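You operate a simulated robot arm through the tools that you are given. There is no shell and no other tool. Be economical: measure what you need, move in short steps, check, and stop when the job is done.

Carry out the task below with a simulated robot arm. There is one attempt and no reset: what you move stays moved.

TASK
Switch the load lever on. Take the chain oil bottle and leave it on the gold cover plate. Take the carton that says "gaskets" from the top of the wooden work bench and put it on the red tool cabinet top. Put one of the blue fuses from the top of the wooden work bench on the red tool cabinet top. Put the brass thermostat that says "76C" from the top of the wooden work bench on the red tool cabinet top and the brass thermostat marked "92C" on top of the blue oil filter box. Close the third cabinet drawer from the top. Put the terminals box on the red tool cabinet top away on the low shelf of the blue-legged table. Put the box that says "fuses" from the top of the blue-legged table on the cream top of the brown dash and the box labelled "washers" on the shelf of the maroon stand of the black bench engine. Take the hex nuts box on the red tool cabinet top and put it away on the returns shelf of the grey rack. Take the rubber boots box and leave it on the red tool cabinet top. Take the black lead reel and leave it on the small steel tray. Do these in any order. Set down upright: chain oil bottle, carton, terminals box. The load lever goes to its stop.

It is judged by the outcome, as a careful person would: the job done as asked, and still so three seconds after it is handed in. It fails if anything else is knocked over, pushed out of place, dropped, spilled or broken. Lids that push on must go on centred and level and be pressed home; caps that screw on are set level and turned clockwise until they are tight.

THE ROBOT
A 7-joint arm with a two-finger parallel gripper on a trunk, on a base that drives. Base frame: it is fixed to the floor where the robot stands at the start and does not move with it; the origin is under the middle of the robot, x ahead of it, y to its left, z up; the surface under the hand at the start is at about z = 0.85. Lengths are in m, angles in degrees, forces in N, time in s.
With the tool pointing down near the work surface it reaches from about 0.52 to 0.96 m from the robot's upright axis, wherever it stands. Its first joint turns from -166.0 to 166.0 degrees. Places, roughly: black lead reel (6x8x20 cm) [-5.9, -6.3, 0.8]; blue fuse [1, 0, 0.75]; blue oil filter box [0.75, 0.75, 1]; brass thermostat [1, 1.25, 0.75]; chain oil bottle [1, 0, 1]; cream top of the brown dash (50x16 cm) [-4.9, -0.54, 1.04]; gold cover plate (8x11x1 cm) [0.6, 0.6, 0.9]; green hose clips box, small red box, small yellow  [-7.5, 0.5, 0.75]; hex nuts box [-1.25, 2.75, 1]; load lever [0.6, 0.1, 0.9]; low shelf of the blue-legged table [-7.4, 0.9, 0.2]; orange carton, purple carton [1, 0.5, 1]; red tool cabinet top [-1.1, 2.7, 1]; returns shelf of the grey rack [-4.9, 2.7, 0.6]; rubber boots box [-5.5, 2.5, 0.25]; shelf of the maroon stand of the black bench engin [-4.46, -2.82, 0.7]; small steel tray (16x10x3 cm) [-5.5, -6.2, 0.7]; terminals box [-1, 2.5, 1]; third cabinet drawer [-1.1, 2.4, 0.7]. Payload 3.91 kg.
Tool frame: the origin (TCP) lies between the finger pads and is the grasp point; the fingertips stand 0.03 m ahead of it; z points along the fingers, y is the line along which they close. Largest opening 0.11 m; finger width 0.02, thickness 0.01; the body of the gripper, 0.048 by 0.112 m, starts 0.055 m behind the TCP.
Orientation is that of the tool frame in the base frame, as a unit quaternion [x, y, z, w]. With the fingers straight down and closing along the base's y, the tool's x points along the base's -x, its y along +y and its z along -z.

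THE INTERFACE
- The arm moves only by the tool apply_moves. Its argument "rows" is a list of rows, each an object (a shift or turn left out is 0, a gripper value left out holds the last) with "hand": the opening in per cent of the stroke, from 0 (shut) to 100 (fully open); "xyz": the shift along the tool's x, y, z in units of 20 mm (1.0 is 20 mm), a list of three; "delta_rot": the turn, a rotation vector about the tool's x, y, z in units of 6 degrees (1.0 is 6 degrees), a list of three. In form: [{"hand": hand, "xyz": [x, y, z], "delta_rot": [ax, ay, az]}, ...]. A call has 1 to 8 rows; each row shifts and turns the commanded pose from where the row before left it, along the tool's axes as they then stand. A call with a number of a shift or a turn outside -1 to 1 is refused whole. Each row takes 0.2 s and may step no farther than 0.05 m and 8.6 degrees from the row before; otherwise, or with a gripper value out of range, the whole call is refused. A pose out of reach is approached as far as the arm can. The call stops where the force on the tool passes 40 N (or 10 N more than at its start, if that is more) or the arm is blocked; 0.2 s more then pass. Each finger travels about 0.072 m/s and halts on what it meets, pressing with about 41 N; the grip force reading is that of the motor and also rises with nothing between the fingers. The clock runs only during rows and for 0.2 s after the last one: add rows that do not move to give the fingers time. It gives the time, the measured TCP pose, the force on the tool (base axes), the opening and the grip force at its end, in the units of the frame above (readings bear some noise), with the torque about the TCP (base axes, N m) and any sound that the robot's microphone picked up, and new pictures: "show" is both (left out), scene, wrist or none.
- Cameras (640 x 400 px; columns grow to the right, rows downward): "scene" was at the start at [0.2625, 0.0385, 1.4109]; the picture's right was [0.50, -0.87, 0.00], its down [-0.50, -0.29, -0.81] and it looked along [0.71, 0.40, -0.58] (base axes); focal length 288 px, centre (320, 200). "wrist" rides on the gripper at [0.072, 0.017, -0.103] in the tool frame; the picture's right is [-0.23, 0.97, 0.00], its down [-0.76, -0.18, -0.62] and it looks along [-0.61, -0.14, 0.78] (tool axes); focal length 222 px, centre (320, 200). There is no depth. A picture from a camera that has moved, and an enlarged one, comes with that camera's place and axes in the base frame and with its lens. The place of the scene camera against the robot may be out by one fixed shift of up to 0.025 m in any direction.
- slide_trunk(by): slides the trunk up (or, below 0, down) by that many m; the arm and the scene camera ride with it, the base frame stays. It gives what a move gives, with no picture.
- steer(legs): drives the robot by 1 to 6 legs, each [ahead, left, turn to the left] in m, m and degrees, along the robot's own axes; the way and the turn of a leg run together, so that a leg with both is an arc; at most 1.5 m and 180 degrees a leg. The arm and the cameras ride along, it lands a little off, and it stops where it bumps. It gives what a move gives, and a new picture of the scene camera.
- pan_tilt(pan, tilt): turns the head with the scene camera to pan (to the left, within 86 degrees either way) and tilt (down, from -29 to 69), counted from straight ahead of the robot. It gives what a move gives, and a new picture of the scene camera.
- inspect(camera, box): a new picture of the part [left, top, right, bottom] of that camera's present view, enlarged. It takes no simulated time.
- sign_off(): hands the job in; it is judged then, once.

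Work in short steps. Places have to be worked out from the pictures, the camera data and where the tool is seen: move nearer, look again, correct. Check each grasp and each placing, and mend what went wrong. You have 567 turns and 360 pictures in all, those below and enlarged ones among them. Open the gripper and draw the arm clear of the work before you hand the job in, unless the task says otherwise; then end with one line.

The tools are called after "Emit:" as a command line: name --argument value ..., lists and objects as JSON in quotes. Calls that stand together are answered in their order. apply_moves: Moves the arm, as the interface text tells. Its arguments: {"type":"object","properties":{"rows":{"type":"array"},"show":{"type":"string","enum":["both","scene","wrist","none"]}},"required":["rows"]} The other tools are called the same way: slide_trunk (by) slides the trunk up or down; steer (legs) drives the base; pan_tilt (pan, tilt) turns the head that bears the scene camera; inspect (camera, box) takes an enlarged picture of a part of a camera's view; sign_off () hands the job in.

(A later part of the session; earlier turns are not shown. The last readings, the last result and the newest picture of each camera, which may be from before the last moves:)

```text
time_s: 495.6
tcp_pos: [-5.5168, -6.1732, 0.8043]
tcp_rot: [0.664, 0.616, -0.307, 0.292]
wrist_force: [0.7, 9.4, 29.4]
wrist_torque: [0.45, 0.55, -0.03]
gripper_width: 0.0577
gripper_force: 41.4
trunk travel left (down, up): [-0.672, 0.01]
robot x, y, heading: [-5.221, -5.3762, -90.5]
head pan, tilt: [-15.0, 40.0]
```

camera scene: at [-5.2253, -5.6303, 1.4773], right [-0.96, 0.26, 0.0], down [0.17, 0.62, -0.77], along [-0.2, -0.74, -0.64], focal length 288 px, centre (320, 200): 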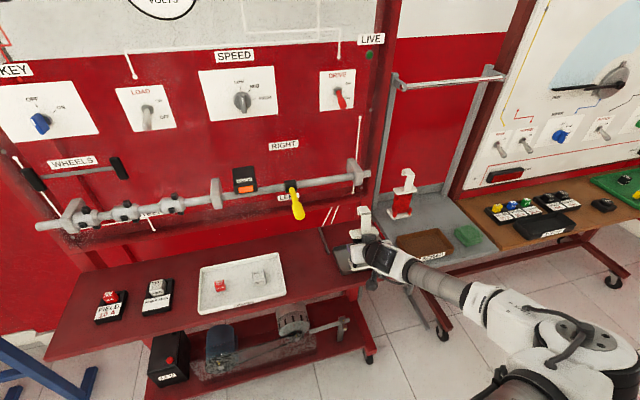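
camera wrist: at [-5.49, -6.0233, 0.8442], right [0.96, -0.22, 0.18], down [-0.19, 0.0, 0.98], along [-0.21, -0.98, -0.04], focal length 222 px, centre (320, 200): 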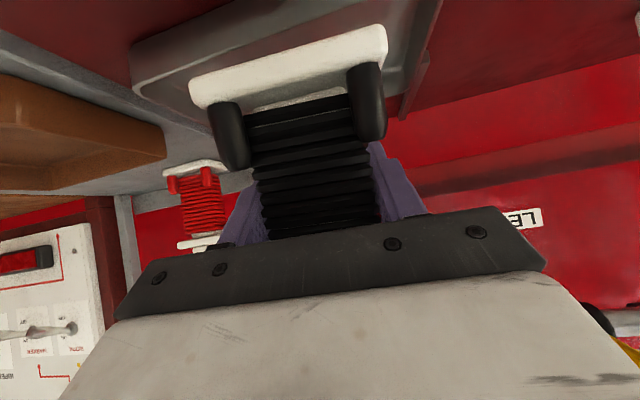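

Emit:
inspect --camera "wrist" --box '[60, 0, 480, 200]'

Emit:
inspect --camera "scene" --box '[310, 200, 410, 290]'

```text
1.52 times, centred on (270, 100) of wrist
camera zoom: at [-5.4907, -6.0488, 0.8158], right [0.96, -0.22, 0.18], down [-0.19, 0.0, 0.98], along [-0.21, -0.98, -0.04], focal length 338 px, centre (396, 352)
```

zoom: 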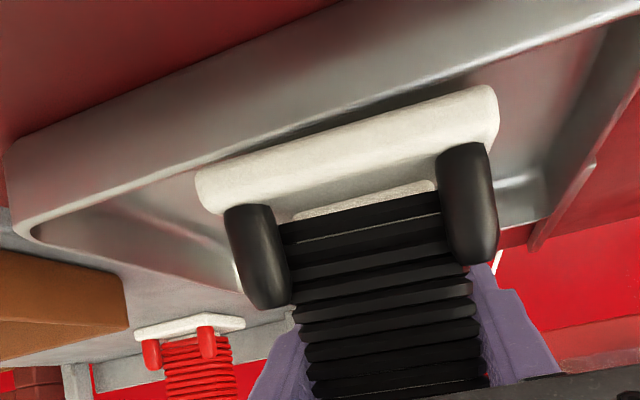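

```text
4.44 times, centred on (360, 245) of scene
camera zoom: at [-5.226, -5.6302, 1.4772], right [-0.96, 0.26, 0.0], down [0.17, 0.62, -0.77], along [-0.2, -0.74, -0.64], focal length 1280 px, centre (142, 0)
```

zoom: 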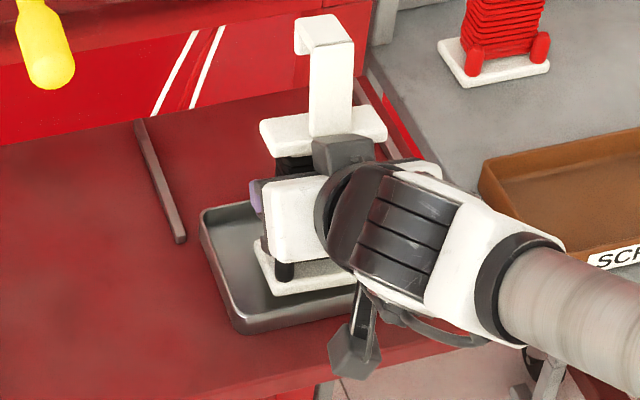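

The reel stands inside the tray. Release and retreat horizontally.

Emit:
apply_moves --rows '[{"xyz": [-0.08, 0, -0.07]}, {"hand": 100}, {"hand": 100}, {"hand": 100}]' --show "none"

Emit:
apply_moves --rows '[{"xyz": [0.65, 0, -0.76]}, {"xyz": [0.65, 0, -0.76]}, {"xyz": [0.65, 0, -0.76]}, {"xyz": [0.65, 0, -0.76]}, {"xyz": [0.65, 0, -0.76]}, {"xyz": [0.65, 0, -0.76]}]' --show "both"

```text
time_s: 496.6
tcp_pos: [-5.5179, -6.1727, 0.8005]
tcp_rot: [0.666, 0.616, -0.304, 0.29]
wrist_force: [0.3, 0.4, -1.4]
wrist_torque: [0.01, 0.0, -0.01]
gripper_width: 0.1101
gripper_force: 0.2
trunk travel left (down, up): [-0.672, 0.01]
robot x, y, heading: [-5.2204, -5.3755, -90.4]
head pan, tilt: [-15.0, 40.0]
```

```text
time_s: 498.0
tcp_pos: [-5.5078, -6.053, 0.8027]
tcp_rot: [0.665, 0.616, -0.305, 0.291]
wrist_force: [-0.6, -0.1, -0.5]
wrist_torque: [0.02, 0.01, -0.04]
gripper_width: 0.1102
gripper_force: 0.1
trunk travel left (down, up): [-0.672, 0.01]
robot x, y, heading: [-5.2186, -5.38, -90.3]
head pan, tilt: [-15.0, 40.0]
camera scene: at [-5.2271, -5.6336, 1.476], right [-0.96, 0.26, 0.0], down [0.17, 0.62, -0.77], along [-0.2, -0.74, -0.64], focal length 288 px, centre (320, 200)
camera wrist: at [-5.4806, -5.9286, 0.8139], right [0.96, -0.22, 0.18], down [-0.19, 0.0, 0.98], along [-0.21, -0.98, -0.04], focal length 222 px, centre (320, 200)
```

scene: 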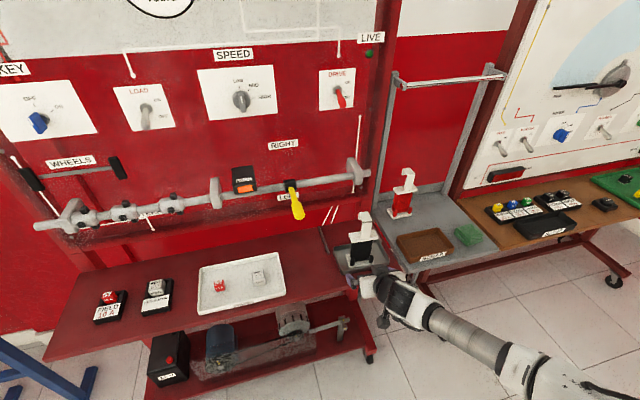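
wrist: 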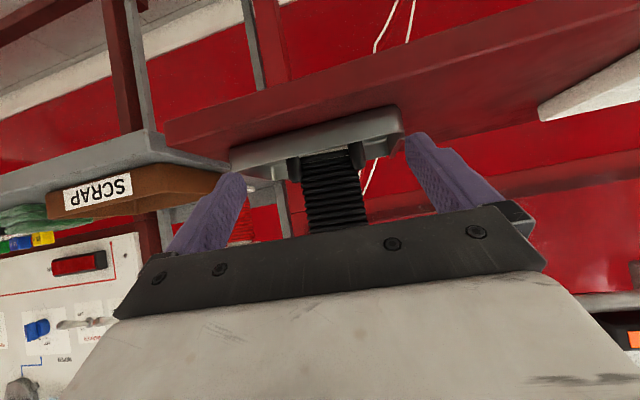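

Reel is upright in the tray. I restore the hand to vertical and raise it for travel.

Emit:
apply_moves --rows '[{"xyz": [0, 0, -1], "delta_rot": [0, 1, 0]}, {"xyz": [0, 0, -1], "delta_rot": [0, 1, 0]}, {"xyz": [0, 0, -1], "delta_rot": [0, 1, 0]}, {"xyz": [0, 0, -1], "delta_rot": [0, 1, 0]}, {"xyz": [0, 0, -1], "delta_rot": [0, 1, 0]}, {"xyz": [0, 0, -1], "delta_rot": [0, 1, 0]}, {"xyz": [0, 0, -1], "delta_rot": [0, 1, 0]}, {"xyz": [0, 0, -1], "delta_rot": [0, 1, 0]}]' --show "none"

Emit:
apply_moves --rows '[{"xyz": [0, 0.9, -1], "delta_rot": [0, 0.3, 0]}, {"xyz": [0, 0.9, -1]}, {"xyz": [0, 0.9, -1]}, {"xyz": [0, 0.9, -1]}, {"xyz": [0, 0.9, -1]}, {"xyz": [0, 0.9, -1]}, {"xyz": [0, 0.9, -1]}, {"xyz": [0, 0.9, -1]}]' --show "none"

Emit:
apply_moves --rows '[{"xyz": [0, 1, -1]}, {"xyz": [0, 1, -1]}, {"xyz": [0, 1, -1]}, {"xyz": [0, 1, -1]}, {"xyz": [0, 1, -1]}, {"xyz": [0, 1, -1]}]' --show "scene"

```text
time_s: 499.7
tcp_pos: [-5.4314, -6.0166, 0.9012]
tcp_rot: [0.677, 0.733, -0.012, 0.061]
wrist_force: [0.4, 0.3, 0.1]
wrist_torque: [0.01, 0.0, -0.01]
gripper_width: 0.1099
gripper_force: 0.0
trunk travel left (down, up): [-0.672, 0.01]
robot x, y, heading: [-5.2199, -5.3754, -90.4]
head pan, tilt: [-15.0, 40.0]
stopped in row 8: the arm was blocked; the commanded pose is now the measured one
```

```text
time_s: 501.5
tcp_pos: [-5.3018, -5.9912, 1.0707]
tcp_rot: [0.68, 0.732, -0.005, 0.048]
wrist_force: [-0.7, -0.3, 0.0]
wrist_torque: [0.03, -0.02, -0.02]
gripper_width: 0.11
gripper_force: 0.2
trunk travel left (down, up): [-0.672, 0.01]
robot x, y, heading: [-5.2168, -5.3751, -90.1]
head pan, tilt: [-15.0, 40.0]
```

```text
time_s: 502.9
tcp_pos: [-5.1899, -5.9746, 1.1987]
tcp_rot: [0.679, 0.733, -0.005, 0.047]
wrist_force: [0.4, -0.2, 0.0]
wrist_torque: [0.0, 0.0, 0.04]
gripper_width: 0.1098
gripper_force: 0.0
trunk travel left (down, up): [-0.672, 0.01]
robot x, y, heading: [-5.2208, -5.3807, -90.4]
head pan, tilt: [-15.0, 40.0]
camera scene: at [-5.2267, -5.6341, 1.4759], right [-0.96, 0.26, 0.0], down [0.17, 0.62, -0.77], along [-0.2, -0.74, -0.64], focal length 288 px, centre (320, 200)
```

scene: 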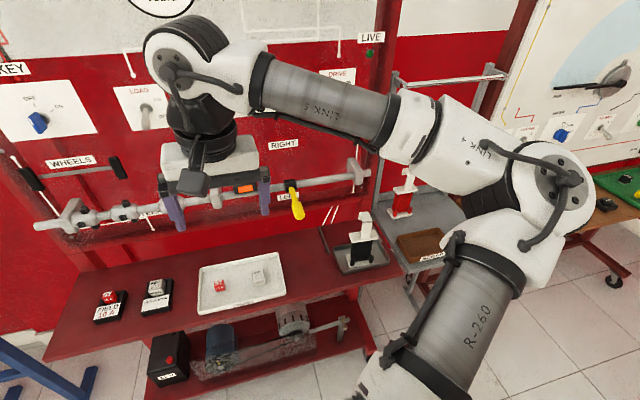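

Emit:
apply_moves --rows '[{"xyz": [0, 0, -1], "delta_rot": [0.53, 0.72, 0]}, {"xyz": [0, 0, -1], "delta_rot": [0, 0, 0.72]}, {"xyz": [0, 0, -1]}, {"xyz": [0, 0, -1]}, {"xyz": [0, 0, -1]}, {"xyz": [0, 0, -1]}]' --show "none"

Emit:
steer --legs '[[-0.3, 0, 0], [0, 0.45, 0.4], [-1.3, 0, 0], [-0.2, 0, 0], [0, 0, 90]]'

```text
time_s: 504.3
tcp_pos: [-5.19, -5.9721, 1.3186]
tcp_rot: [0.707, 0.708, 0.0, 0.002]
wrist_force: [-0.2, 0.7, 0.3]
wrist_torque: [0.03, 0.0, 0.02]
gripper_width: 0.1101
gripper_force: 0.1
trunk travel left (down, up): [-0.672, 0.01]
robot x, y, heading: [-5.2229, -5.3768, -90.3]
head pan, tilt: [-15.0, 40.0]
```

```text
time_s: 521.2
tcp_pos: [-4.182, -3.541, 1.3176]
tcp_rot: [0.001, 1.0, 0.001, 0.001]
wrist_force: [-0.8, -0.2, 0.4]
wrist_torque: [0.01, 0.01, -0.04]
gripper_width: 0.1101
gripper_force: 0.0
trunk travel left (down, up): [-0.672, 0.01]
robot x, y, heading: [-4.7788, -3.5694, -0.4]
head pan, tilt: [-15.0, 40.0]
camera scene: at [-4.5089, -3.5973, 1.4759], right [-0.27, -0.96, 0.0], down [-0.62, 0.17, -0.77], along [0.74, -0.2, -0.64], focal length 288 px, centre (320, 200)
```

scene: 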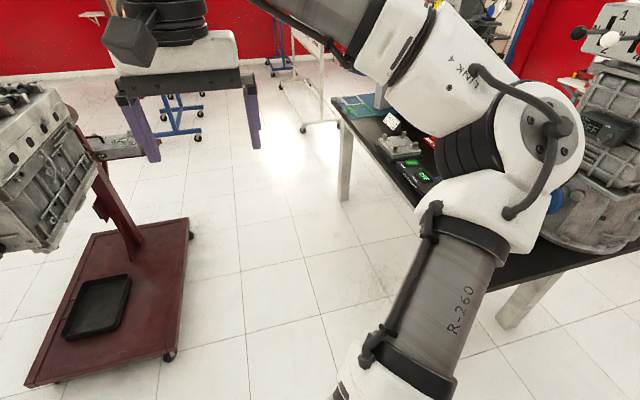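

Facing east puts the elbow near the engine on the table, so I turn (via the free south side) to face west and back along the aisle instead.

Emit:
steer --legs '[[0, 0, -179.6], [-1.2, 0, 0], [-1.15, 0, 0]]'

```text
time_s: 540.0
tcp_pos: [-3.044, -3.4618, 1.3185]
tcp_rot: [0.999, 0.054, -0.001, 0.002]
wrist_force: [0.6, -0.1, 0.4]
wrist_torque: [0.02, 0.0, 0.02]
gripper_width: 0.1098
gripper_force: 0.1
trunk travel left (down, up): [-0.672, 0.01]
robot x, y, heading: [-2.4561, -3.3713, -174.0]
head pan, tilt: [-15.0, 40.0]
camera scene: at [-2.6925, -3.3781, 1.476], right [0.16, 0.99, 0.0], down [0.63, -0.1, -0.77], along [-0.76, 0.12, -0.64], focal length 288 px, centre (320, 200)
```

scene: 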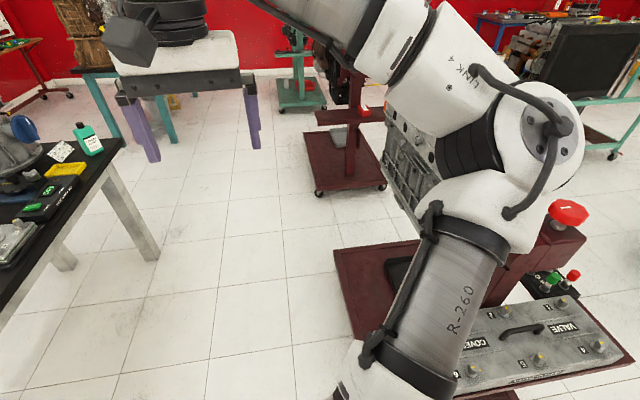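

Emit:
steer --legs '[[0, 0, 84], [-1.3, 0, 0]]'

Emit:
steer --legs '[[0, 0, 179]]'

Emit:
pan_tilt --pan 10 --tilt 25

```text
time_s: 550.2
tcp_pos: [-2.4361, -2.6711, 1.3172]
tcp_rot: [0.697, 0.717, 0.0, 0.002]
wrist_force: [0.4, 0.3, 0.7]
wrist_torque: [0.03, -0.02, 0.01]
gripper_width: 0.11
gripper_force: 0.2
trunk travel left (down, up): [-0.672, 0.01]
robot x, y, heading: [-2.4812, -2.0768, -89.0]
head pan, tilt: [-15.0, 40.0]
camera scene: at [-2.4805, -2.3337, 1.476], right [-0.97, 0.24, 0.0], down [0.15, 0.62, -0.77], along [-0.18, -0.74, -0.64], focal length 288 px, centre (320, 200)
```

scene: 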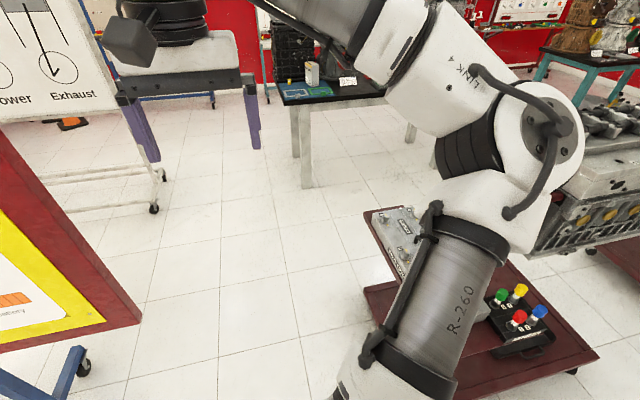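

```text
time_s: 558.2
tcp_pos: [-2.517, -1.4825, 1.3181]
tcp_rot: [0.713, -0.701, -0.001, 0.001]
wrist_force: [0.4, -0.2, 0.1]
wrist_torque: [-0.03, -0.03, 0.03]
gripper_width: 0.11
gripper_force: 0.0
trunk travel left (down, up): [-0.672, 0.01]
robot x, y, heading: [-2.4806, -2.0761, 90.6]
head pan, tilt: [-15.0, 40.0]
camera scene: at [-2.4436, -1.8291, 1.4759], right [0.97, -0.25, 0.0], down [-0.16, -0.62, -0.77], along [0.19, 0.74, -0.64], focal length 288 px, centre (320, 200)
```

scene: 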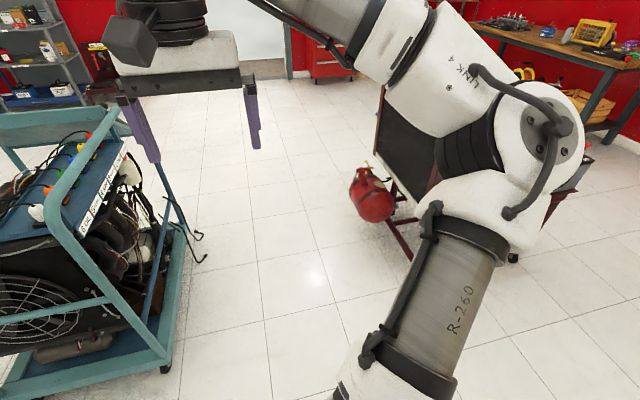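

```text
time_s: 559.0
tcp_pos: [-2.5179, -1.4813, 1.3166]
tcp_rot: [0.713, -0.701, -0.002, 0.0]
wrist_force: [-0.5, -0.6, -0.2]
wrist_torque: [0.0, 0.01, 0.01]
gripper_width: 0.1099
gripper_force: 0.1
trunk travel left (down, up): [-0.672, 0.01]
robot x, y, heading: [-2.4769, -2.0715, 90.4]
head pan, tilt: [10.0, 25.0]
camera scene: at [-2.4815, -1.8208, 1.4992], right [0.98, 0.18, 0.0], down [0.08, -0.42, -0.91], along [-0.16, 0.89, -0.42], focal length 288 px, centre (320, 200)
```

scene: 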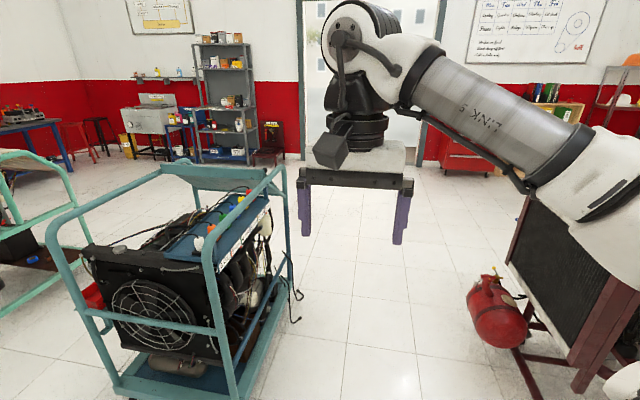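

Corridor north is clear (≈0.93 m). I drive north and on to the cabinet.

Emit:
steer --legs '[[1.0, -0.05, -0.4], [1.2, 0, 0], [0.9, -0.62, 0], [0.75, -0.62, 0]]'

Emit:
pan_tilt --pan 0 --tilt 35

```text
time_s: 580.1
tcp_pos: [-1.306, 2.3996, 1.3188]
tcp_rot: [0.717, -0.697, -0.002, 0.001]
wrist_force: [-0.4, 0.3, 0.4]
wrist_torque: [0.01, 0.06, 0.0]
gripper_width: 0.1101
gripper_force: 0.1
trunk travel left (down, up): [-0.672, 0.01]
robot x, y, heading: [-1.2604, 1.8008, 91.2]
head pan, tilt: [10.0, 25.0]
camera scene: at [-1.2669, 2.061, 1.4992], right [0.98, 0.19, 0.0], down [0.08, -0.41, -0.91], along [-0.18, 0.89, -0.42], focal length 288 px, centre (320, 200)
```

scene: 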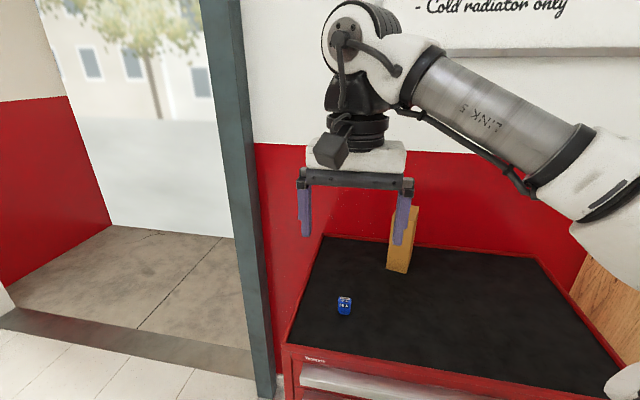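

```text
time_s: 580.8
tcp_pos: [-1.3076, 2.3999, 1.3181]
tcp_rot: [0.718, -0.696, -0.001, 0.0]
wrist_force: [-0.4, -0.3, 0.2]
wrist_torque: [0.0, -0.01, 0.0]
gripper_width: 0.1097
gripper_force: 0.1
trunk travel left (down, up): [-0.672, 0.01]
robot x, y, heading: [-1.261, 1.8021, 91.3]
head pan, tilt: [0.0, 35.0]
camera scene: at [-1.2511, 2.0584, 1.4835], right [1.0, 0.02, 0.0], down [0.01, -0.57, -0.82], along [-0.02, 0.82, -0.57], focal length 288 px, centre (320, 200)
```

scene: 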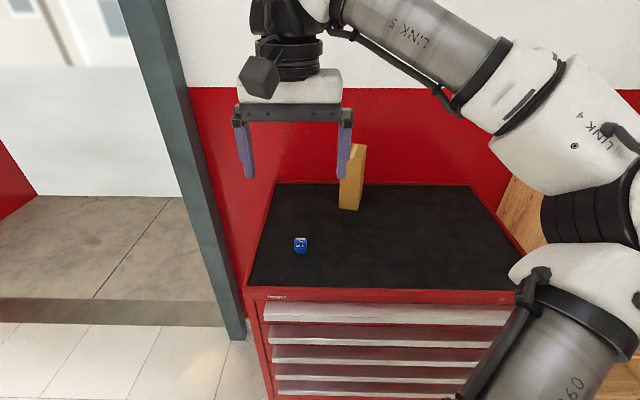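

Emit:
inspect --camera "scene" --box '[290, 120, 420, 240]'

Emit:
apply_moves --rows '[{"xyz": [0, 0, 0]}]' --show "wrist"

```text
3.33 times, centred on (355, 180) of scene
camera zoom: at [-1.2511, 2.0584, 1.4835], right [1.0, 0.02, 0.0], down [0.01, -0.57, -0.82], along [-0.02, 0.82, -0.57], focal length 960 px, centre (203, 267)
```

zoom: 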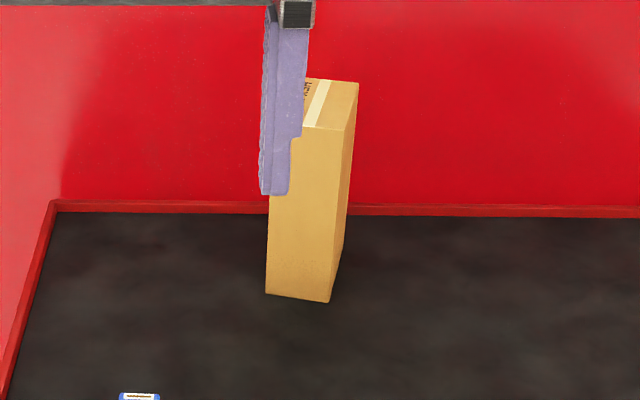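

```text
time_s: 581.2
tcp_pos: [-1.3071, 2.4008, 1.3175]
tcp_rot: [0.718, -0.696, -0.002, 0.001]
wrist_force: [-0.4, 0.4, -0.1]
wrist_torque: [0.0, -0.03, 0.02]
gripper_width: 0.1099
gripper_force: 0.1
trunk travel left (down, up): [-0.672, 0.01]
robot x, y, heading: [-1.2597, 1.8049, 91.3]
head pan, tilt: [0.0, 35.0]
camera wrist: at [-1.3208, 2.3263, 1.4213], right [-0.98, 0.2, 0.0], down [0.16, 0.77, 0.62], along [0.12, 0.61, -0.78], focal length 222 px, centre (320, 200)
```

wrist: 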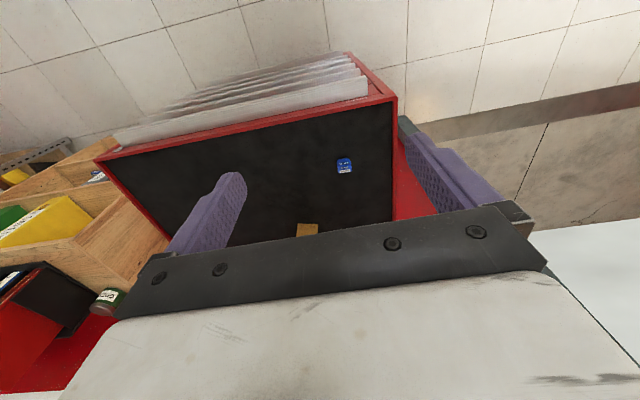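

Hex nuts box: centre ≈ (−1.176, 2.80), 0.058 wide, 0.108 deep, turned ~12° clockwise. I move closer, then yaw and pitch the hand 50° to grip it from the front.

Emit:
steer --legs '[[0.17, -0.05, -1.3]]'

Emit:
apply_moves --rows '[{"xyz": [0.5, 0, 0], "delta_rot": [0, 0, 1]}, {"xyz": [0.5, 0, 0.5], "delta_rot": [0, 0, 1]}, {"xyz": [0, 0, 1], "delta_rot": [0, 0, 0]}, {"xyz": [0, 0, 1]}]' --show "none"

Emit:
apply_moves --rows '[{"delta_rot": [0, -1, 0]}, {"delta_rot": [0, -1, 0]}, {"delta_rot": [0, -1, 0]}, {"delta_rot": [0, -1, 0]}, {"delta_rot": [0, -1, 0]}, {"delta_rot": [0, -1, 0]}, {"delta_rot": [0, -1, 0]}, {"delta_rot": [0, -1, 0]}]' --show "both"

```text
time_s: 582.7
tcp_pos: [-1.2428, 2.5706, 1.318]
tcp_rot: [0.708, -0.706, -0.002, 0.001]
wrist_force: [0.3, 0.6, -0.1]
wrist_torque: [0.0, 0.03, -0.02]
gripper_width: 0.1102
gripper_force: 0.0
trunk travel left (down, up): [-0.672, 0.01]
robot x, y, heading: [-1.2134, 1.9762, 89.9]
head pan, tilt: [0.0, 35.0]
camera scene: at [-1.1955, 2.229, 1.4833], right [1.0, 0.0, 0.0], down [0.0, -0.57, -0.82], along [0.0, 0.82, -0.57], focal length 288 px, centre (320, 200)
```

scene: 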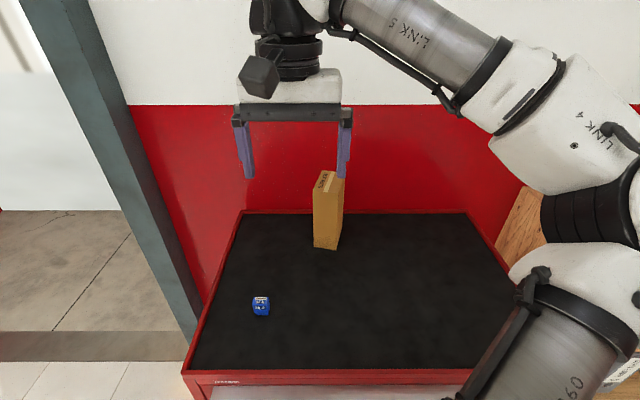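

```text
time_s: 583.7
tcp_pos: [-1.2458, 2.5504, 1.2672]
tcp_rot: [-0.631, 0.776, 0.002, -0.001]
wrist_force: [0.0, -0.2, -0.5]
wrist_torque: [0.0, 0.02, 0.0]
gripper_width: 0.11
gripper_force: 0.2
trunk travel left (down, up): [-0.672, 0.01]
robot x, y, heading: [-1.2117, 1.9759, 89.6]
head pan, tilt: [0.0, 35.0]
```

```text
time_s: 585.5
tcp_pos: [-1.2435, 2.5493, 1.2672]
tcp_rot: [-0.575, 0.709, 0.258, 0.316]
wrist_force: [0.2, 0.6, -0.6]
wrist_torque: [-0.02, -0.02, -0.02]
gripper_width: 0.1097
gripper_force: 0.0
trunk travel left (down, up): [-0.672, 0.01]
robot x, y, heading: [-1.2161, 1.9749, 89.7]
head pan, tilt: [0.0, 35.0]
camera scene: at [-1.1958, 2.2279, 1.4835], right [1.0, 0.0, 0.0], down [0.0, -0.57, -0.82], along [0.0, 0.82, -0.57], focal length 288 px, centre (320, 200)
camera wrist: at [-1.2858, 2.4306, 1.2828], right [-0.92, 0.35, 0.17], down [0.19, 0.01, 0.98], along [0.34, 0.94, -0.07], focal length 222 px, centre (320, 200)
```

scene: 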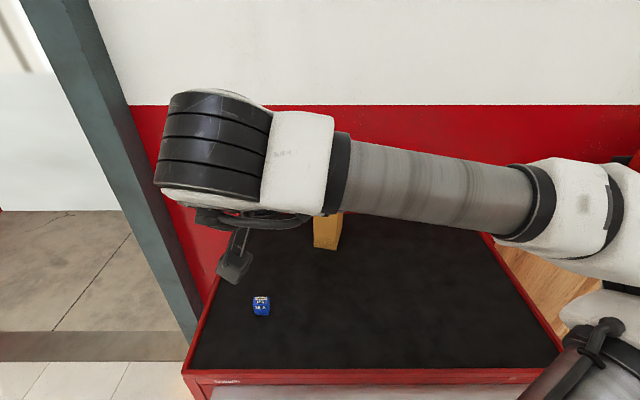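
wrist: 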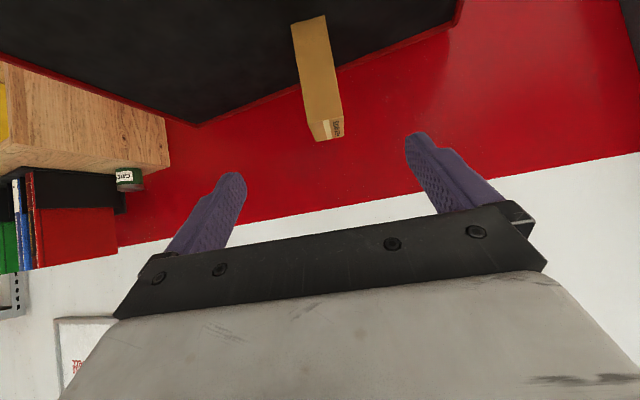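

I approach along the tool axis toward the box's front.

Emit:
apply_moves --rows '[{"xyz": [0.23, 0, 0.99]}, {"xyz": [0.23, 0, 0.99]}, {"xyz": [0.23, 0, 0.99]}, {"xyz": [0.23, 0, 0.99]}, {"xyz": [0.23, 0, 0.99]}, {"xyz": [0.23, 0, 0.99]}, {"xyz": [0.23, 0, 0.99]}, {"xyz": [0.23, 0, 0.99]}]' --show "both"

```text
time_s: 587.3
tcp_pos: [-1.2257, 2.6429, 1.1334]
tcp_rot: [-0.575, 0.709, 0.258, 0.316]
wrist_force: [1.0, -0.3, 0.0]
wrist_torque: [0.02, -0.01, 0.0]
gripper_width: 0.1101
gripper_force: 0.0
trunk travel left (down, up): [-0.672, 0.01]
robot x, y, heading: [-1.2128, 1.9768, 89.7]
head pan, tilt: [0.0, 35.0]
camera scene: at [-1.1958, 2.2284, 1.4834], right [1.0, 0.0, 0.0], down [0.0, -0.57, -0.82], along [0.0, 0.82, -0.57], focal length 288 px, centre (320, 200)
camera wrist: at [-1.2671, 2.5235, 1.1495], right [-0.92, 0.35, 0.17], down [0.19, 0.01, 0.98], along [0.34, 0.94, -0.07], focal length 222 px, centre (320, 200)
```

scene: 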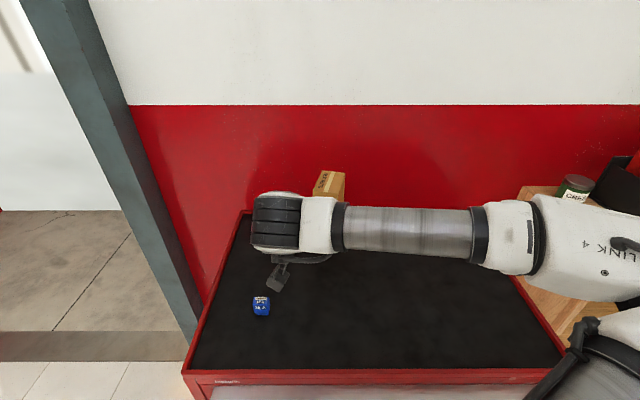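
wrist: 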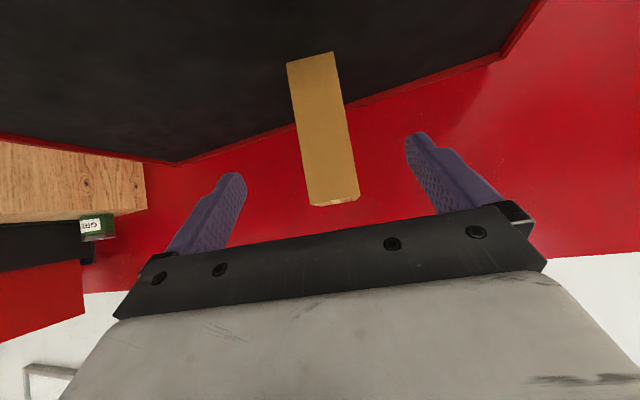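

Emit:
apply_moves --rows '[{"xyz": [0.15, -0.02, 0.87]}, {"xyz": [0.15, -0.02, 0.87]}, {"xyz": [0.15, -0.02, 0.87]}, {"xyz": [0.15, -0.02, 0.87]}, {"xyz": [0.15, -0.02, 0.87]}, {"xyz": [0.15, -0.02, 0.87]}]' --show "wrist"

Emit:
apply_moves --rows '[{"xyz": [-0.67, 0, 0.74]}, {"xyz": [-0.67, 0, 0.74]}, {"xyz": [-0.67, 0, 0.74]}, {"xyz": [-0.67, 0, 0.74]}, {"xyz": [-0.3, 0, 0.33]}, {"hand": 0}, {"hand": 0}, {"hand": 0}]' --show "both"

```text
time_s: 588.7
tcp_pos: [-1.2094, 2.7054, 1.0505]
tcp_rot: [-0.576, 0.709, 0.257, 0.315]
wrist_force: [-0.4, 0.3, 0.2]
wrist_torque: [-0.01, -0.01, 0.02]
gripper_width: 0.1096
gripper_force: 0.1
trunk travel left (down, up): [-0.672, 0.01]
robot x, y, heading: [-1.2156, 1.9745, 89.9]
head pan, tilt: [0.0, 35.0]
camera wrist: at [-1.2513, 2.5868, 1.0657], right [-0.92, 0.35, 0.17], down [0.19, 0.01, 0.98], along [0.34, 0.94, -0.07], focal length 222 px, centre (320, 200)
```

wrist: 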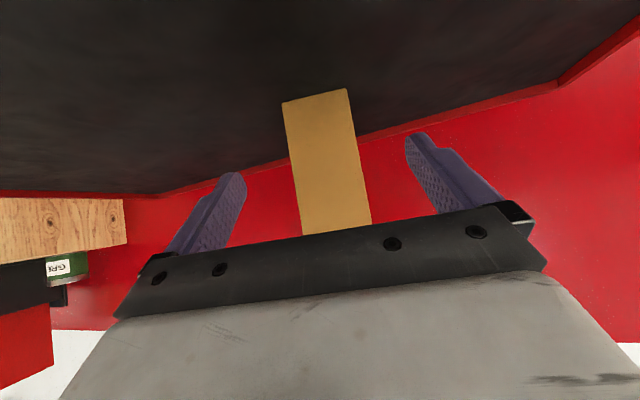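

```text
time_s: 590.5
tcp_pos: [-1.1906, 2.7902, 1.0518]
tcp_rot: [-0.576, 0.709, 0.259, 0.315]
wrist_force: [2.3, 0.6, 0.9]
wrist_torque: [0.16, -0.38, -0.15]
gripper_width: 0.0589
gripper_force: 41.0
trunk travel left (down, up): [-0.672, 0.01]
robot x, y, heading: [-1.2131, 1.9781, 89.8]
head pan, tilt: [0.0, 35.0]
camera scene: at [-1.1956, 2.228, 1.4835], right [1.0, 0.0, 0.0], down [0.0, -0.57, -0.82], along [0.0, 0.82, -0.57], focal length 288 px, centre (320, 200)
camera wrist: at [-1.2326, 2.6721, 1.0672], right [-0.92, 0.35, 0.17], down [0.19, 0.01, 0.98], along [0.34, 0.94, -0.07], focal length 222 px, centre (320, 200)
```

scene: 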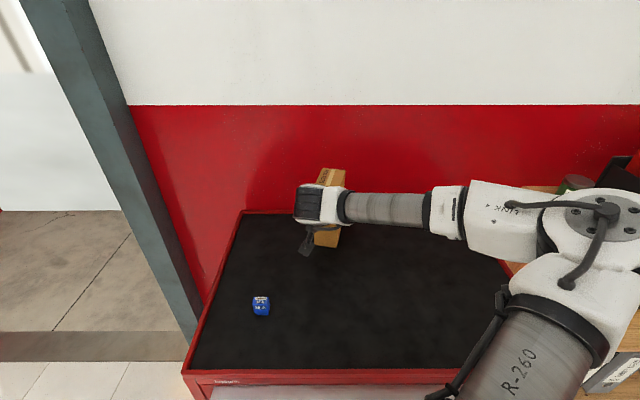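
wrist: 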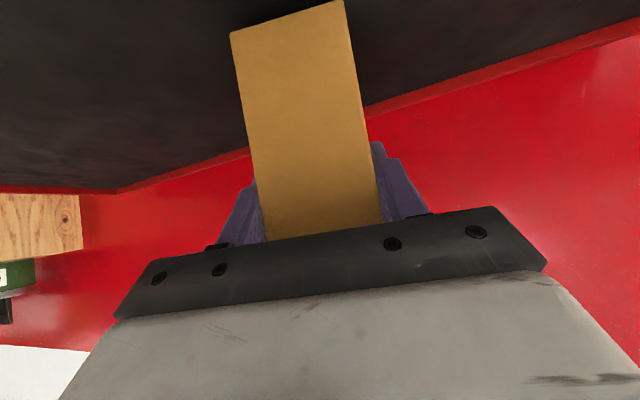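

Gripped. Lift 10 cm and check it stays level.

Emit:
apply_moves --rows '[{"xyz": [-0.74, 0, -0.67]}, {"xyz": [-0.74, 0, -0.67]}, {"xyz": [-0.74, 0, -0.67]}, {"xyz": [-0.74, 0, -0.67]}, {"xyz": [-0.74, 0, -0.67]}]' --show "wrist"

Emit:
steer --legs '[[-0.6, 0, 0], [0, 0, 60]]'

```text
time_s: 591.7
tcp_pos: [-1.191, 2.7916, 1.1517]
tcp_rot: [-0.576, 0.709, 0.258, 0.314]
wrist_force: [-0.4, -0.3, -4.3]
wrist_torque: [-0.12, 0.05, -0.02]
gripper_width: 0.0589
gripper_force: 41.1
trunk travel left (down, up): [-0.672, 0.01]
robot x, y, heading: [-1.215, 1.974, 89.8]
head pan, tilt: [0.0, 35.0]
camera wrist: at [-1.233, 2.6732, 1.1671], right [-0.92, 0.35, 0.17], down [0.19, 0.01, 0.98], along [0.34, 0.94, -0.07], focal length 222 px, centre (320, 200)
```

wrist: 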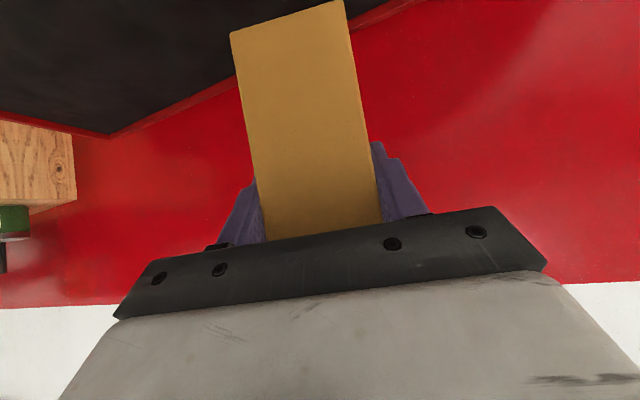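

```text
time_s: 597.8
tcp_pos: [-1.9115, 1.8144, 1.1508]
tcp_rot: [0.852, -0.329, -0.38, -0.145]
wrist_force: [0.1, 1.1, -4.4]
wrist_torque: [-0.07, -0.13, 0.01]
gripper_width: 0.059
gripper_force: 41.0
trunk travel left (down, up): [-0.672, 0.01]
robot x, y, heading: [-1.2176, 1.3825, 149.3]
head pan, tilt: [0.0, 35.0]
camera scene: at [-1.4233, 1.5082, 1.4834], right [0.51, 0.86, 0.0], down [0.49, -0.29, -0.82], along [-0.7, 0.42, -0.57], focal length 288 px, centre (320, 200)
```

scene: 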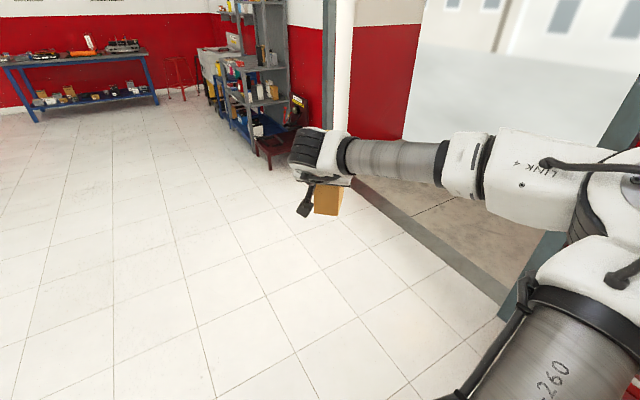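

Drive west to stand in front of the grey rack.

Emit:
steer --legs '[[0, 0, 30.7], [1.4, 0, 0], [1.4, 0, 0], [0.8, 0, 0], [0, 0, -90]]'

Emit:
pan_tilt --pan 0 --tilt 25

```text
time_s: 620.9
tcp_pos: [-4.8518, 2.2466, 1.1505]
tcp_rot: [-0.58, 0.705, 0.261, 0.313]
wrist_force: [0.2, -0.1, -5.2]
wrist_torque: [-0.12, 0.06, 0.0]
gripper_width: 0.0589
gripper_force: 41.3
trunk travel left (down, up): [-0.672, 0.01]
robot x, y, heading: [-4.8635, 1.4315, 90.4]
head pan, tilt: [0.0, 35.0]
camera scene: at [-4.849, 1.6823, 1.4834], right [1.0, 0.01, 0.0], down [0.0, -0.57, -0.82], along [-0.01, 0.82, -0.57], focal length 288 px, centre (320, 200)
```

scene: 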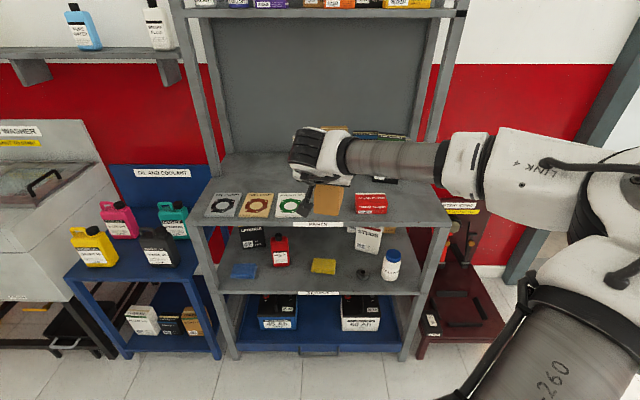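

```text
time_s: 621.6
tcp_pos: [-4.851, 2.2473, 1.1507]
tcp_rot: [-0.58, 0.706, 0.26, 0.312]
wrist_force: [0.0, 0.1, -5.1]
wrist_torque: [-0.12, 0.03, -0.01]
gripper_width: 0.0589
gripper_force: 41.3
trunk travel left (down, up): [-0.672, 0.01]
robot x, y, heading: [-4.8643, 1.4307, 90.4]
head pan, tilt: [0.0, 25.0]
camera scene: at [-4.8491, 1.6864, 1.4991], right [1.0, 0.01, 0.0], down [0.0, -0.42, -0.91], along [-0.01, 0.91, -0.42], focal length 288 px, centre (320, 200)
```

scene: 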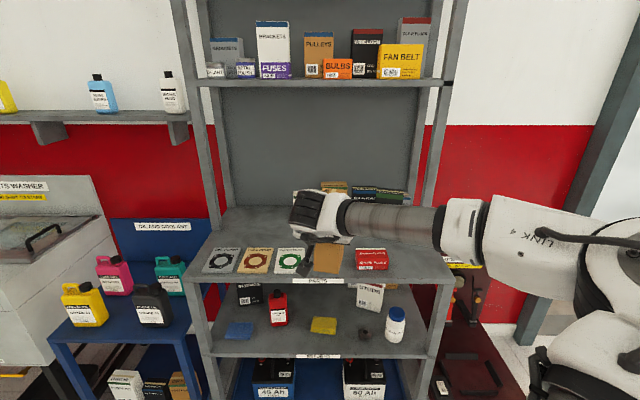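

Emit:
inspect --camera "scene" --box '[190, 230, 470, 400]'

Emit:
pan_tilt --pan 10 --tilt 42

```text
2.29 times, centred on (330, 315) of scene
camera zoom: at [-4.8491, 1.6864, 1.4991], right [1.0, 0.01, 0.0], down [0.0, -0.42, -0.91], along [-0.01, 0.91, -0.42], focal length 658 px, centre (297, -63)
```

zoom: 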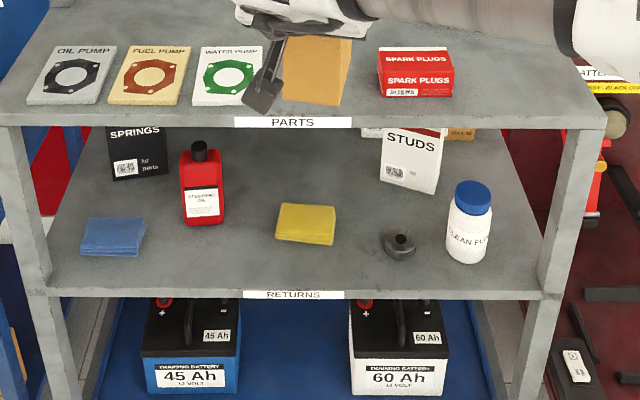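

```text
time_s: 622.4
tcp_pos: [-4.8517, 2.2484, 1.1516]
tcp_rot: [-0.58, 0.706, 0.259, 0.312]
wrist_force: [0.5, 0.1, -5.1]
wrist_torque: [-0.14, 0.09, 0.01]
gripper_width: 0.0586
gripper_force: 40.4
trunk travel left (down, up): [-0.672, 0.01]
robot x, y, heading: [-4.8656, 1.4266, 90.4]
head pan, tilt: [10.0, 42.0]
camera scene: at [-4.8635, 1.6765, 1.4729], right [0.98, 0.18, 0.0], down [0.12, -0.66, -0.74], along [-0.13, 0.73, -0.67], focal length 288 px, centre (320, 200)
```

scene: 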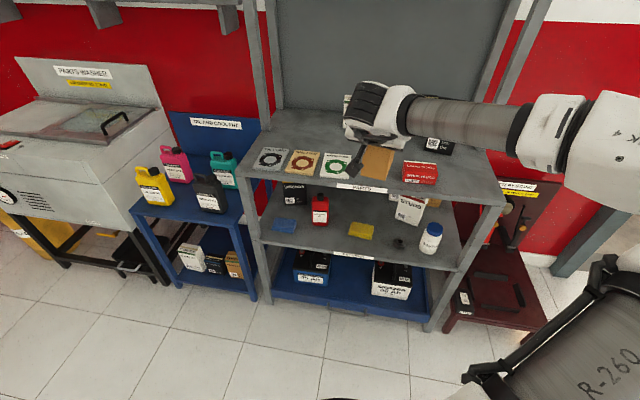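

The RETURNS shelf is the second one (z ≈ 0.59, gap ≈ 0.31 m). I'll insert the box between the red bottle and the yellow cloth. First back up, straighten its yaw, and lower the trunk.

Emit:
steer --legs '[[-0.15, 0.08, -0.4]]'

Emit:
apply_moves --rows '[{"delta_rot": [-0.69, 0, -0.62]}, {"delta_rot": [-0.69, 0, -0.62]}]' --show "none"

Emit:
slide_trunk --by -0.38

Emit:
pan_tilt --pan 0 --tilt 25

Emit:
apply_moves --rows '[{"xyz": [0, 0, 0]}]' --show "wrist"

```text
time_s: 623.9
tcp_pos: [-4.9264, 2.0985, 1.1516]
tcp_rot: [-0.577, 0.708, 0.258, 0.315]
wrist_force: [-0.7, -0.1, -3.4]
wrist_torque: [-0.15, 0.0, -0.02]
gripper_width: 0.0589
gripper_force: 41.2
trunk travel left (down, up): [-0.672, 0.01]
robot x, y, heading: [-4.9429, 1.2827, 90.1]
head pan, tilt: [10.0, 42.0]
camera scene: at [-4.9431, 1.5282, 1.473], right [0.98, 0.18, 0.0], down [0.12, -0.66, -0.74], along [-0.13, 0.73, -0.67], focal length 288 px, centre (320, 200)
```

scene: 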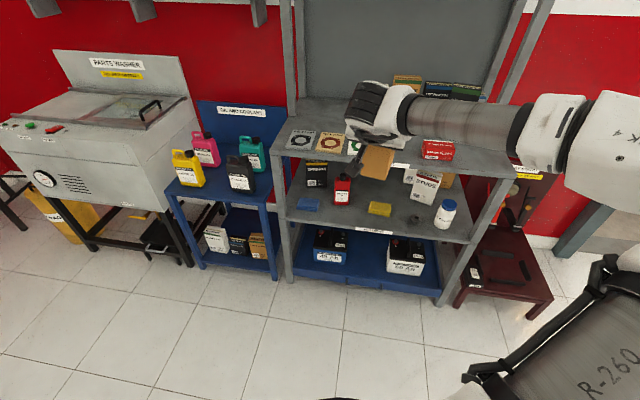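

```text
time_s: 624.5
tcp_pos: [-4.9261, 2.0987, 1.152]
tcp_rot: [-0.644, 0.648, 0.288, 0.287]
wrist_force: [-0.6, -0.2, -4.4]
wrist_torque: [-0.12, 0.01, 0.02]
gripper_width: 0.0589
gripper_force: 41.3
trunk travel left (down, up): [-0.672, 0.01]
robot x, y, heading: [-4.9409, 1.2835, 90.1]
head pan, tilt: [10.0, 42.0]
```

```text
time_s: 628.1
tcp_pos: [-4.9267, 2.0994, 0.7715]
tcp_rot: [-0.644, 0.648, 0.289, 0.287]
wrist_force: [0.1, 1.1, -4.1]
wrist_torque: [-0.14, 0.02, -0.02]
gripper_width: 0.0588
gripper_force: 40.9
trunk travel left (down, up): [-0.292, 0.39]
robot x, y, heading: [-4.9398, 1.2837, 90.1]
head pan, tilt: [10.0, 42.0]
```

```text
time_s: 628.9
tcp_pos: [-4.926, 2.0992, 0.7722]
tcp_rot: [-0.643, 0.649, 0.288, 0.288]
wrist_force: [-1.5, -0.4, -4.3]
wrist_torque: [-0.16, 0.01, 0.0]
gripper_width: 0.0589
gripper_force: 41.3
trunk travel left (down, up): [-0.292, 0.39]
robot x, y, heading: [-4.9432, 1.2808, 90.2]
head pan, tilt: [0.0, 25.0]
camera scene: at [-4.9282, 1.5387, 1.1191], right [1.0, 0.0, 0.0], down [0.0, -0.42, -0.91], along [0.0, 0.91, -0.42], focal length 288 px, centre (320, 200)
```

scene: 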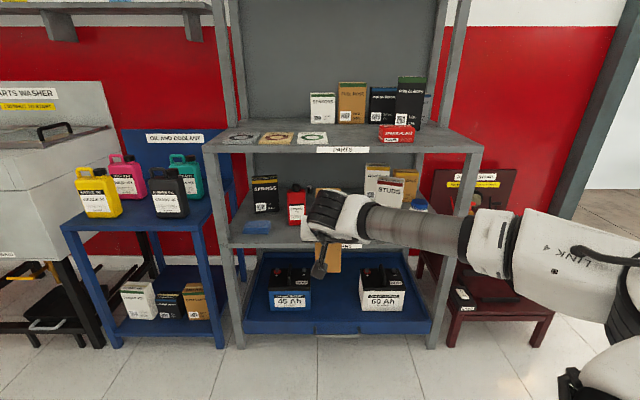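

```text
time_s: 629.3
tcp_pos: [-4.9272, 2.0995, 0.7712]
tcp_rot: [-0.644, 0.649, 0.288, 0.287]
wrist_force: [-0.7, 0.2, -4.3]
wrist_torque: [-0.13, -0.02, 0.02]
gripper_width: 0.0588
gripper_force: 40.6
trunk travel left (down, up): [-0.292, 0.39]
robot x, y, heading: [-4.9414, 1.2834, 90.0]
head pan, tilt: [0.0, 25.0]
camera wrist: at [-4.9438, 1.9737, 0.787], right [-0.97, 0.16, 0.17], down [0.18, 0.04, 0.98], along [0.15, 0.99, -0.07], focal length 222 px, centre (320, 200)
```

wrist: 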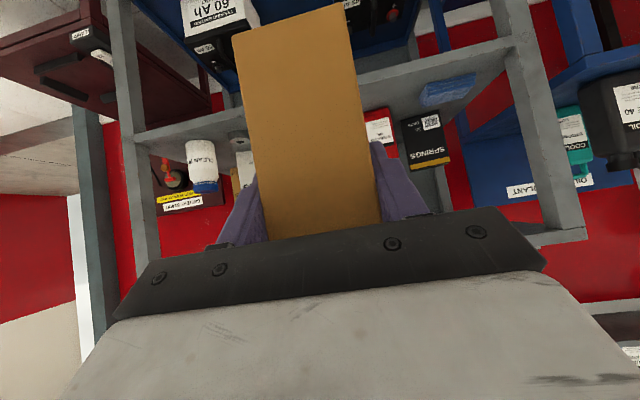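

Shelf z ≈ 0.575. I lower to insertion height (TCP 0.71), shift to x −4.95, then drive 0.2 m forward.

Emit:
apply_moves --rows '[{"xyz": [0.74, 0.4, 0.67]}, {"xyz": [0.74, 0.4, 0.67]}, {"xyz": [0.74, 0.35, 0.67]}]' --show "none"

Emit:
steer --legs '[[0.2, 0, 0]]'

Emit:
apply_moves --rows '[{"xyz": [0, 0, 0]}]' --show "wrist"

```text
time_s: 630.1
tcp_pos: [-4.9484, 2.0997, 0.7114]
tcp_rot: [-0.643, 0.649, 0.287, 0.288]
wrist_force: [1.2, 0.2, -4.5]
wrist_torque: [-0.14, 0.0, 0.0]
gripper_width: 0.0588
gripper_force: 40.1
trunk travel left (down, up): [-0.292, 0.39]
robot x, y, heading: [-4.9462, 1.2799, 90.3]
head pan, tilt: [0.0, 25.0]
```

```text
time_s: 631.7
tcp_pos: [-4.9492, 2.2977, 0.7106]
tcp_rot: [-0.643, 0.649, 0.288, 0.289]
wrist_force: [0.5, 0.4, -4.4]
wrist_torque: [-0.13, 0.03, -0.01]
gripper_width: 0.0588
gripper_force: 41.3
trunk travel left (down, up): [-0.292, 0.39]
robot x, y, heading: [-4.9407, 1.4796, 90.1]
head pan, tilt: [0.0, 25.0]
camera scene: at [-4.9282, 1.7356, 1.1191], right [1.0, 0.0, 0.0], down [0.0, -0.42, -0.91], along [0.0, 0.91, -0.42], focal length 288 px, centre (320, 200)
```

scene: 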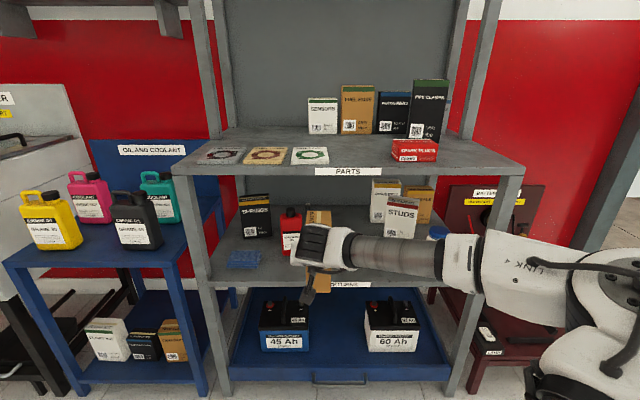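

```text
time_s: 632.1
tcp_pos: [-4.9495, 2.2971, 0.7111]
tcp_rot: [-0.644, 0.648, 0.288, 0.287]
wrist_force: [-0.5, -0.1, -4.5]
wrist_torque: [-0.17, -0.01, -0.02]
gripper_width: 0.0587
gripper_force: 41.0
trunk travel left (down, up): [-0.292, 0.39]
robot x, y, heading: [-4.9445, 1.4756, 89.8]
head pan, tilt: [0.0, 25.0]
camera wrist: at [-4.9653, 2.1711, 0.7263], right [-0.97, 0.16, 0.17], down [0.18, 0.05, 0.98], along [0.15, 0.99, -0.07], focal length 222 px, centre (320, 200)
```

wrist: 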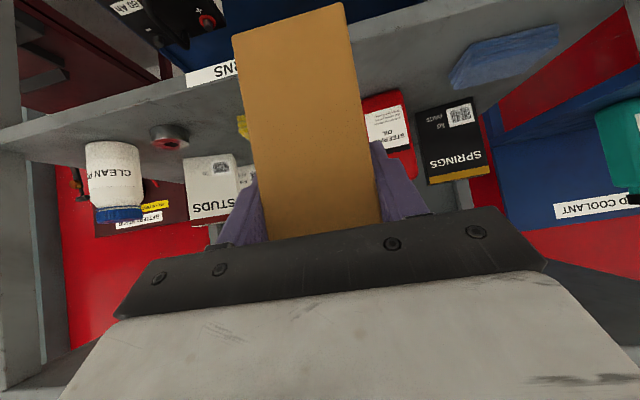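

Spacing is good. Slide forward ~11 cm in small steps.

Emit:
apply_moves --rows '[{"xyz": [-0.67, -0.15, 0.74]}, {"xyz": [-0.67, -0.15, 0.74]}, {"xyz": [-0.67, 0, 0.74]}, {"xyz": [-0.67, 0, 0.74]}, {"xyz": [-0.67, 0, 0.74]}, {"xyz": [-0.27, 0, 0.3]}]' --show "both"

```text
time_s: 633.5
tcp_pos: [-4.943, 2.4048, 0.7122]
tcp_rot: [-0.643, 0.649, 0.288, 0.288]
wrist_force: [0.3, -0.4, -5.0]
wrist_torque: [-0.15, 0.01, 0.0]
gripper_width: 0.0589
gripper_force: 40.8
trunk travel left (down, up): [-0.292, 0.39]
robot x, y, heading: [-4.9444, 1.4807, 90.1]
head pan, tilt: [0.0, 25.0]
camera scene: at [-4.9282, 1.7357, 1.1191], right [1.0, 0.0, 0.0], down [0.0, -0.42, -0.91], along [0.0, 0.91, -0.42], focal length 288 px, centre (320, 200)
camera wrist: at [-4.9582, 2.2797, 0.7269], right [-0.97, 0.16, 0.17], down [0.18, 0.05, 0.98], along [0.15, 0.99, -0.07], focal length 222 px, centre (320, 200)
```

scene: 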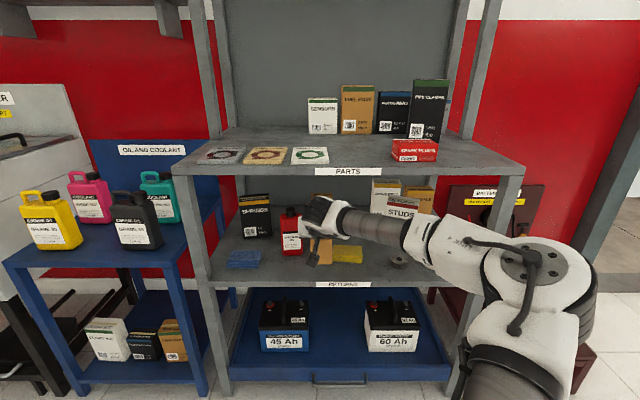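
wrist: 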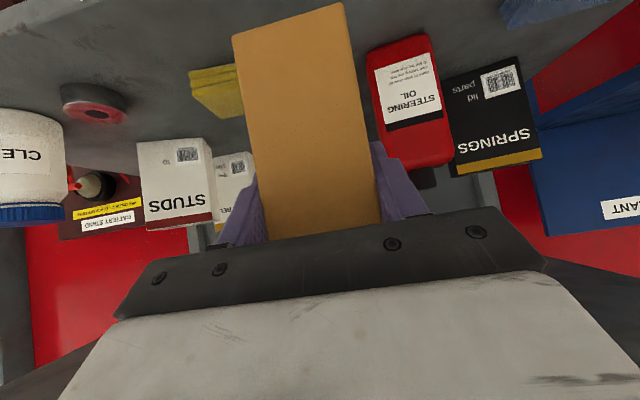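

Emit:
inspect --camera "scene" --box '[220, 180, 440, 300]'

```text
2.91 times, centred on (330, 240) of scene
camera zoom: at [-4.9282, 1.7357, 1.1191], right [1.0, 0.0, 0.0], down [0.0, -0.42, -0.91], along [0.0, 0.91, -0.42], focal length 838 px, centre (291, 84)
```

zoom: 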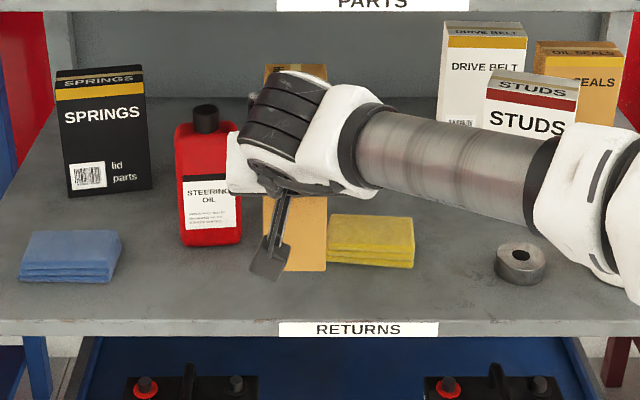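

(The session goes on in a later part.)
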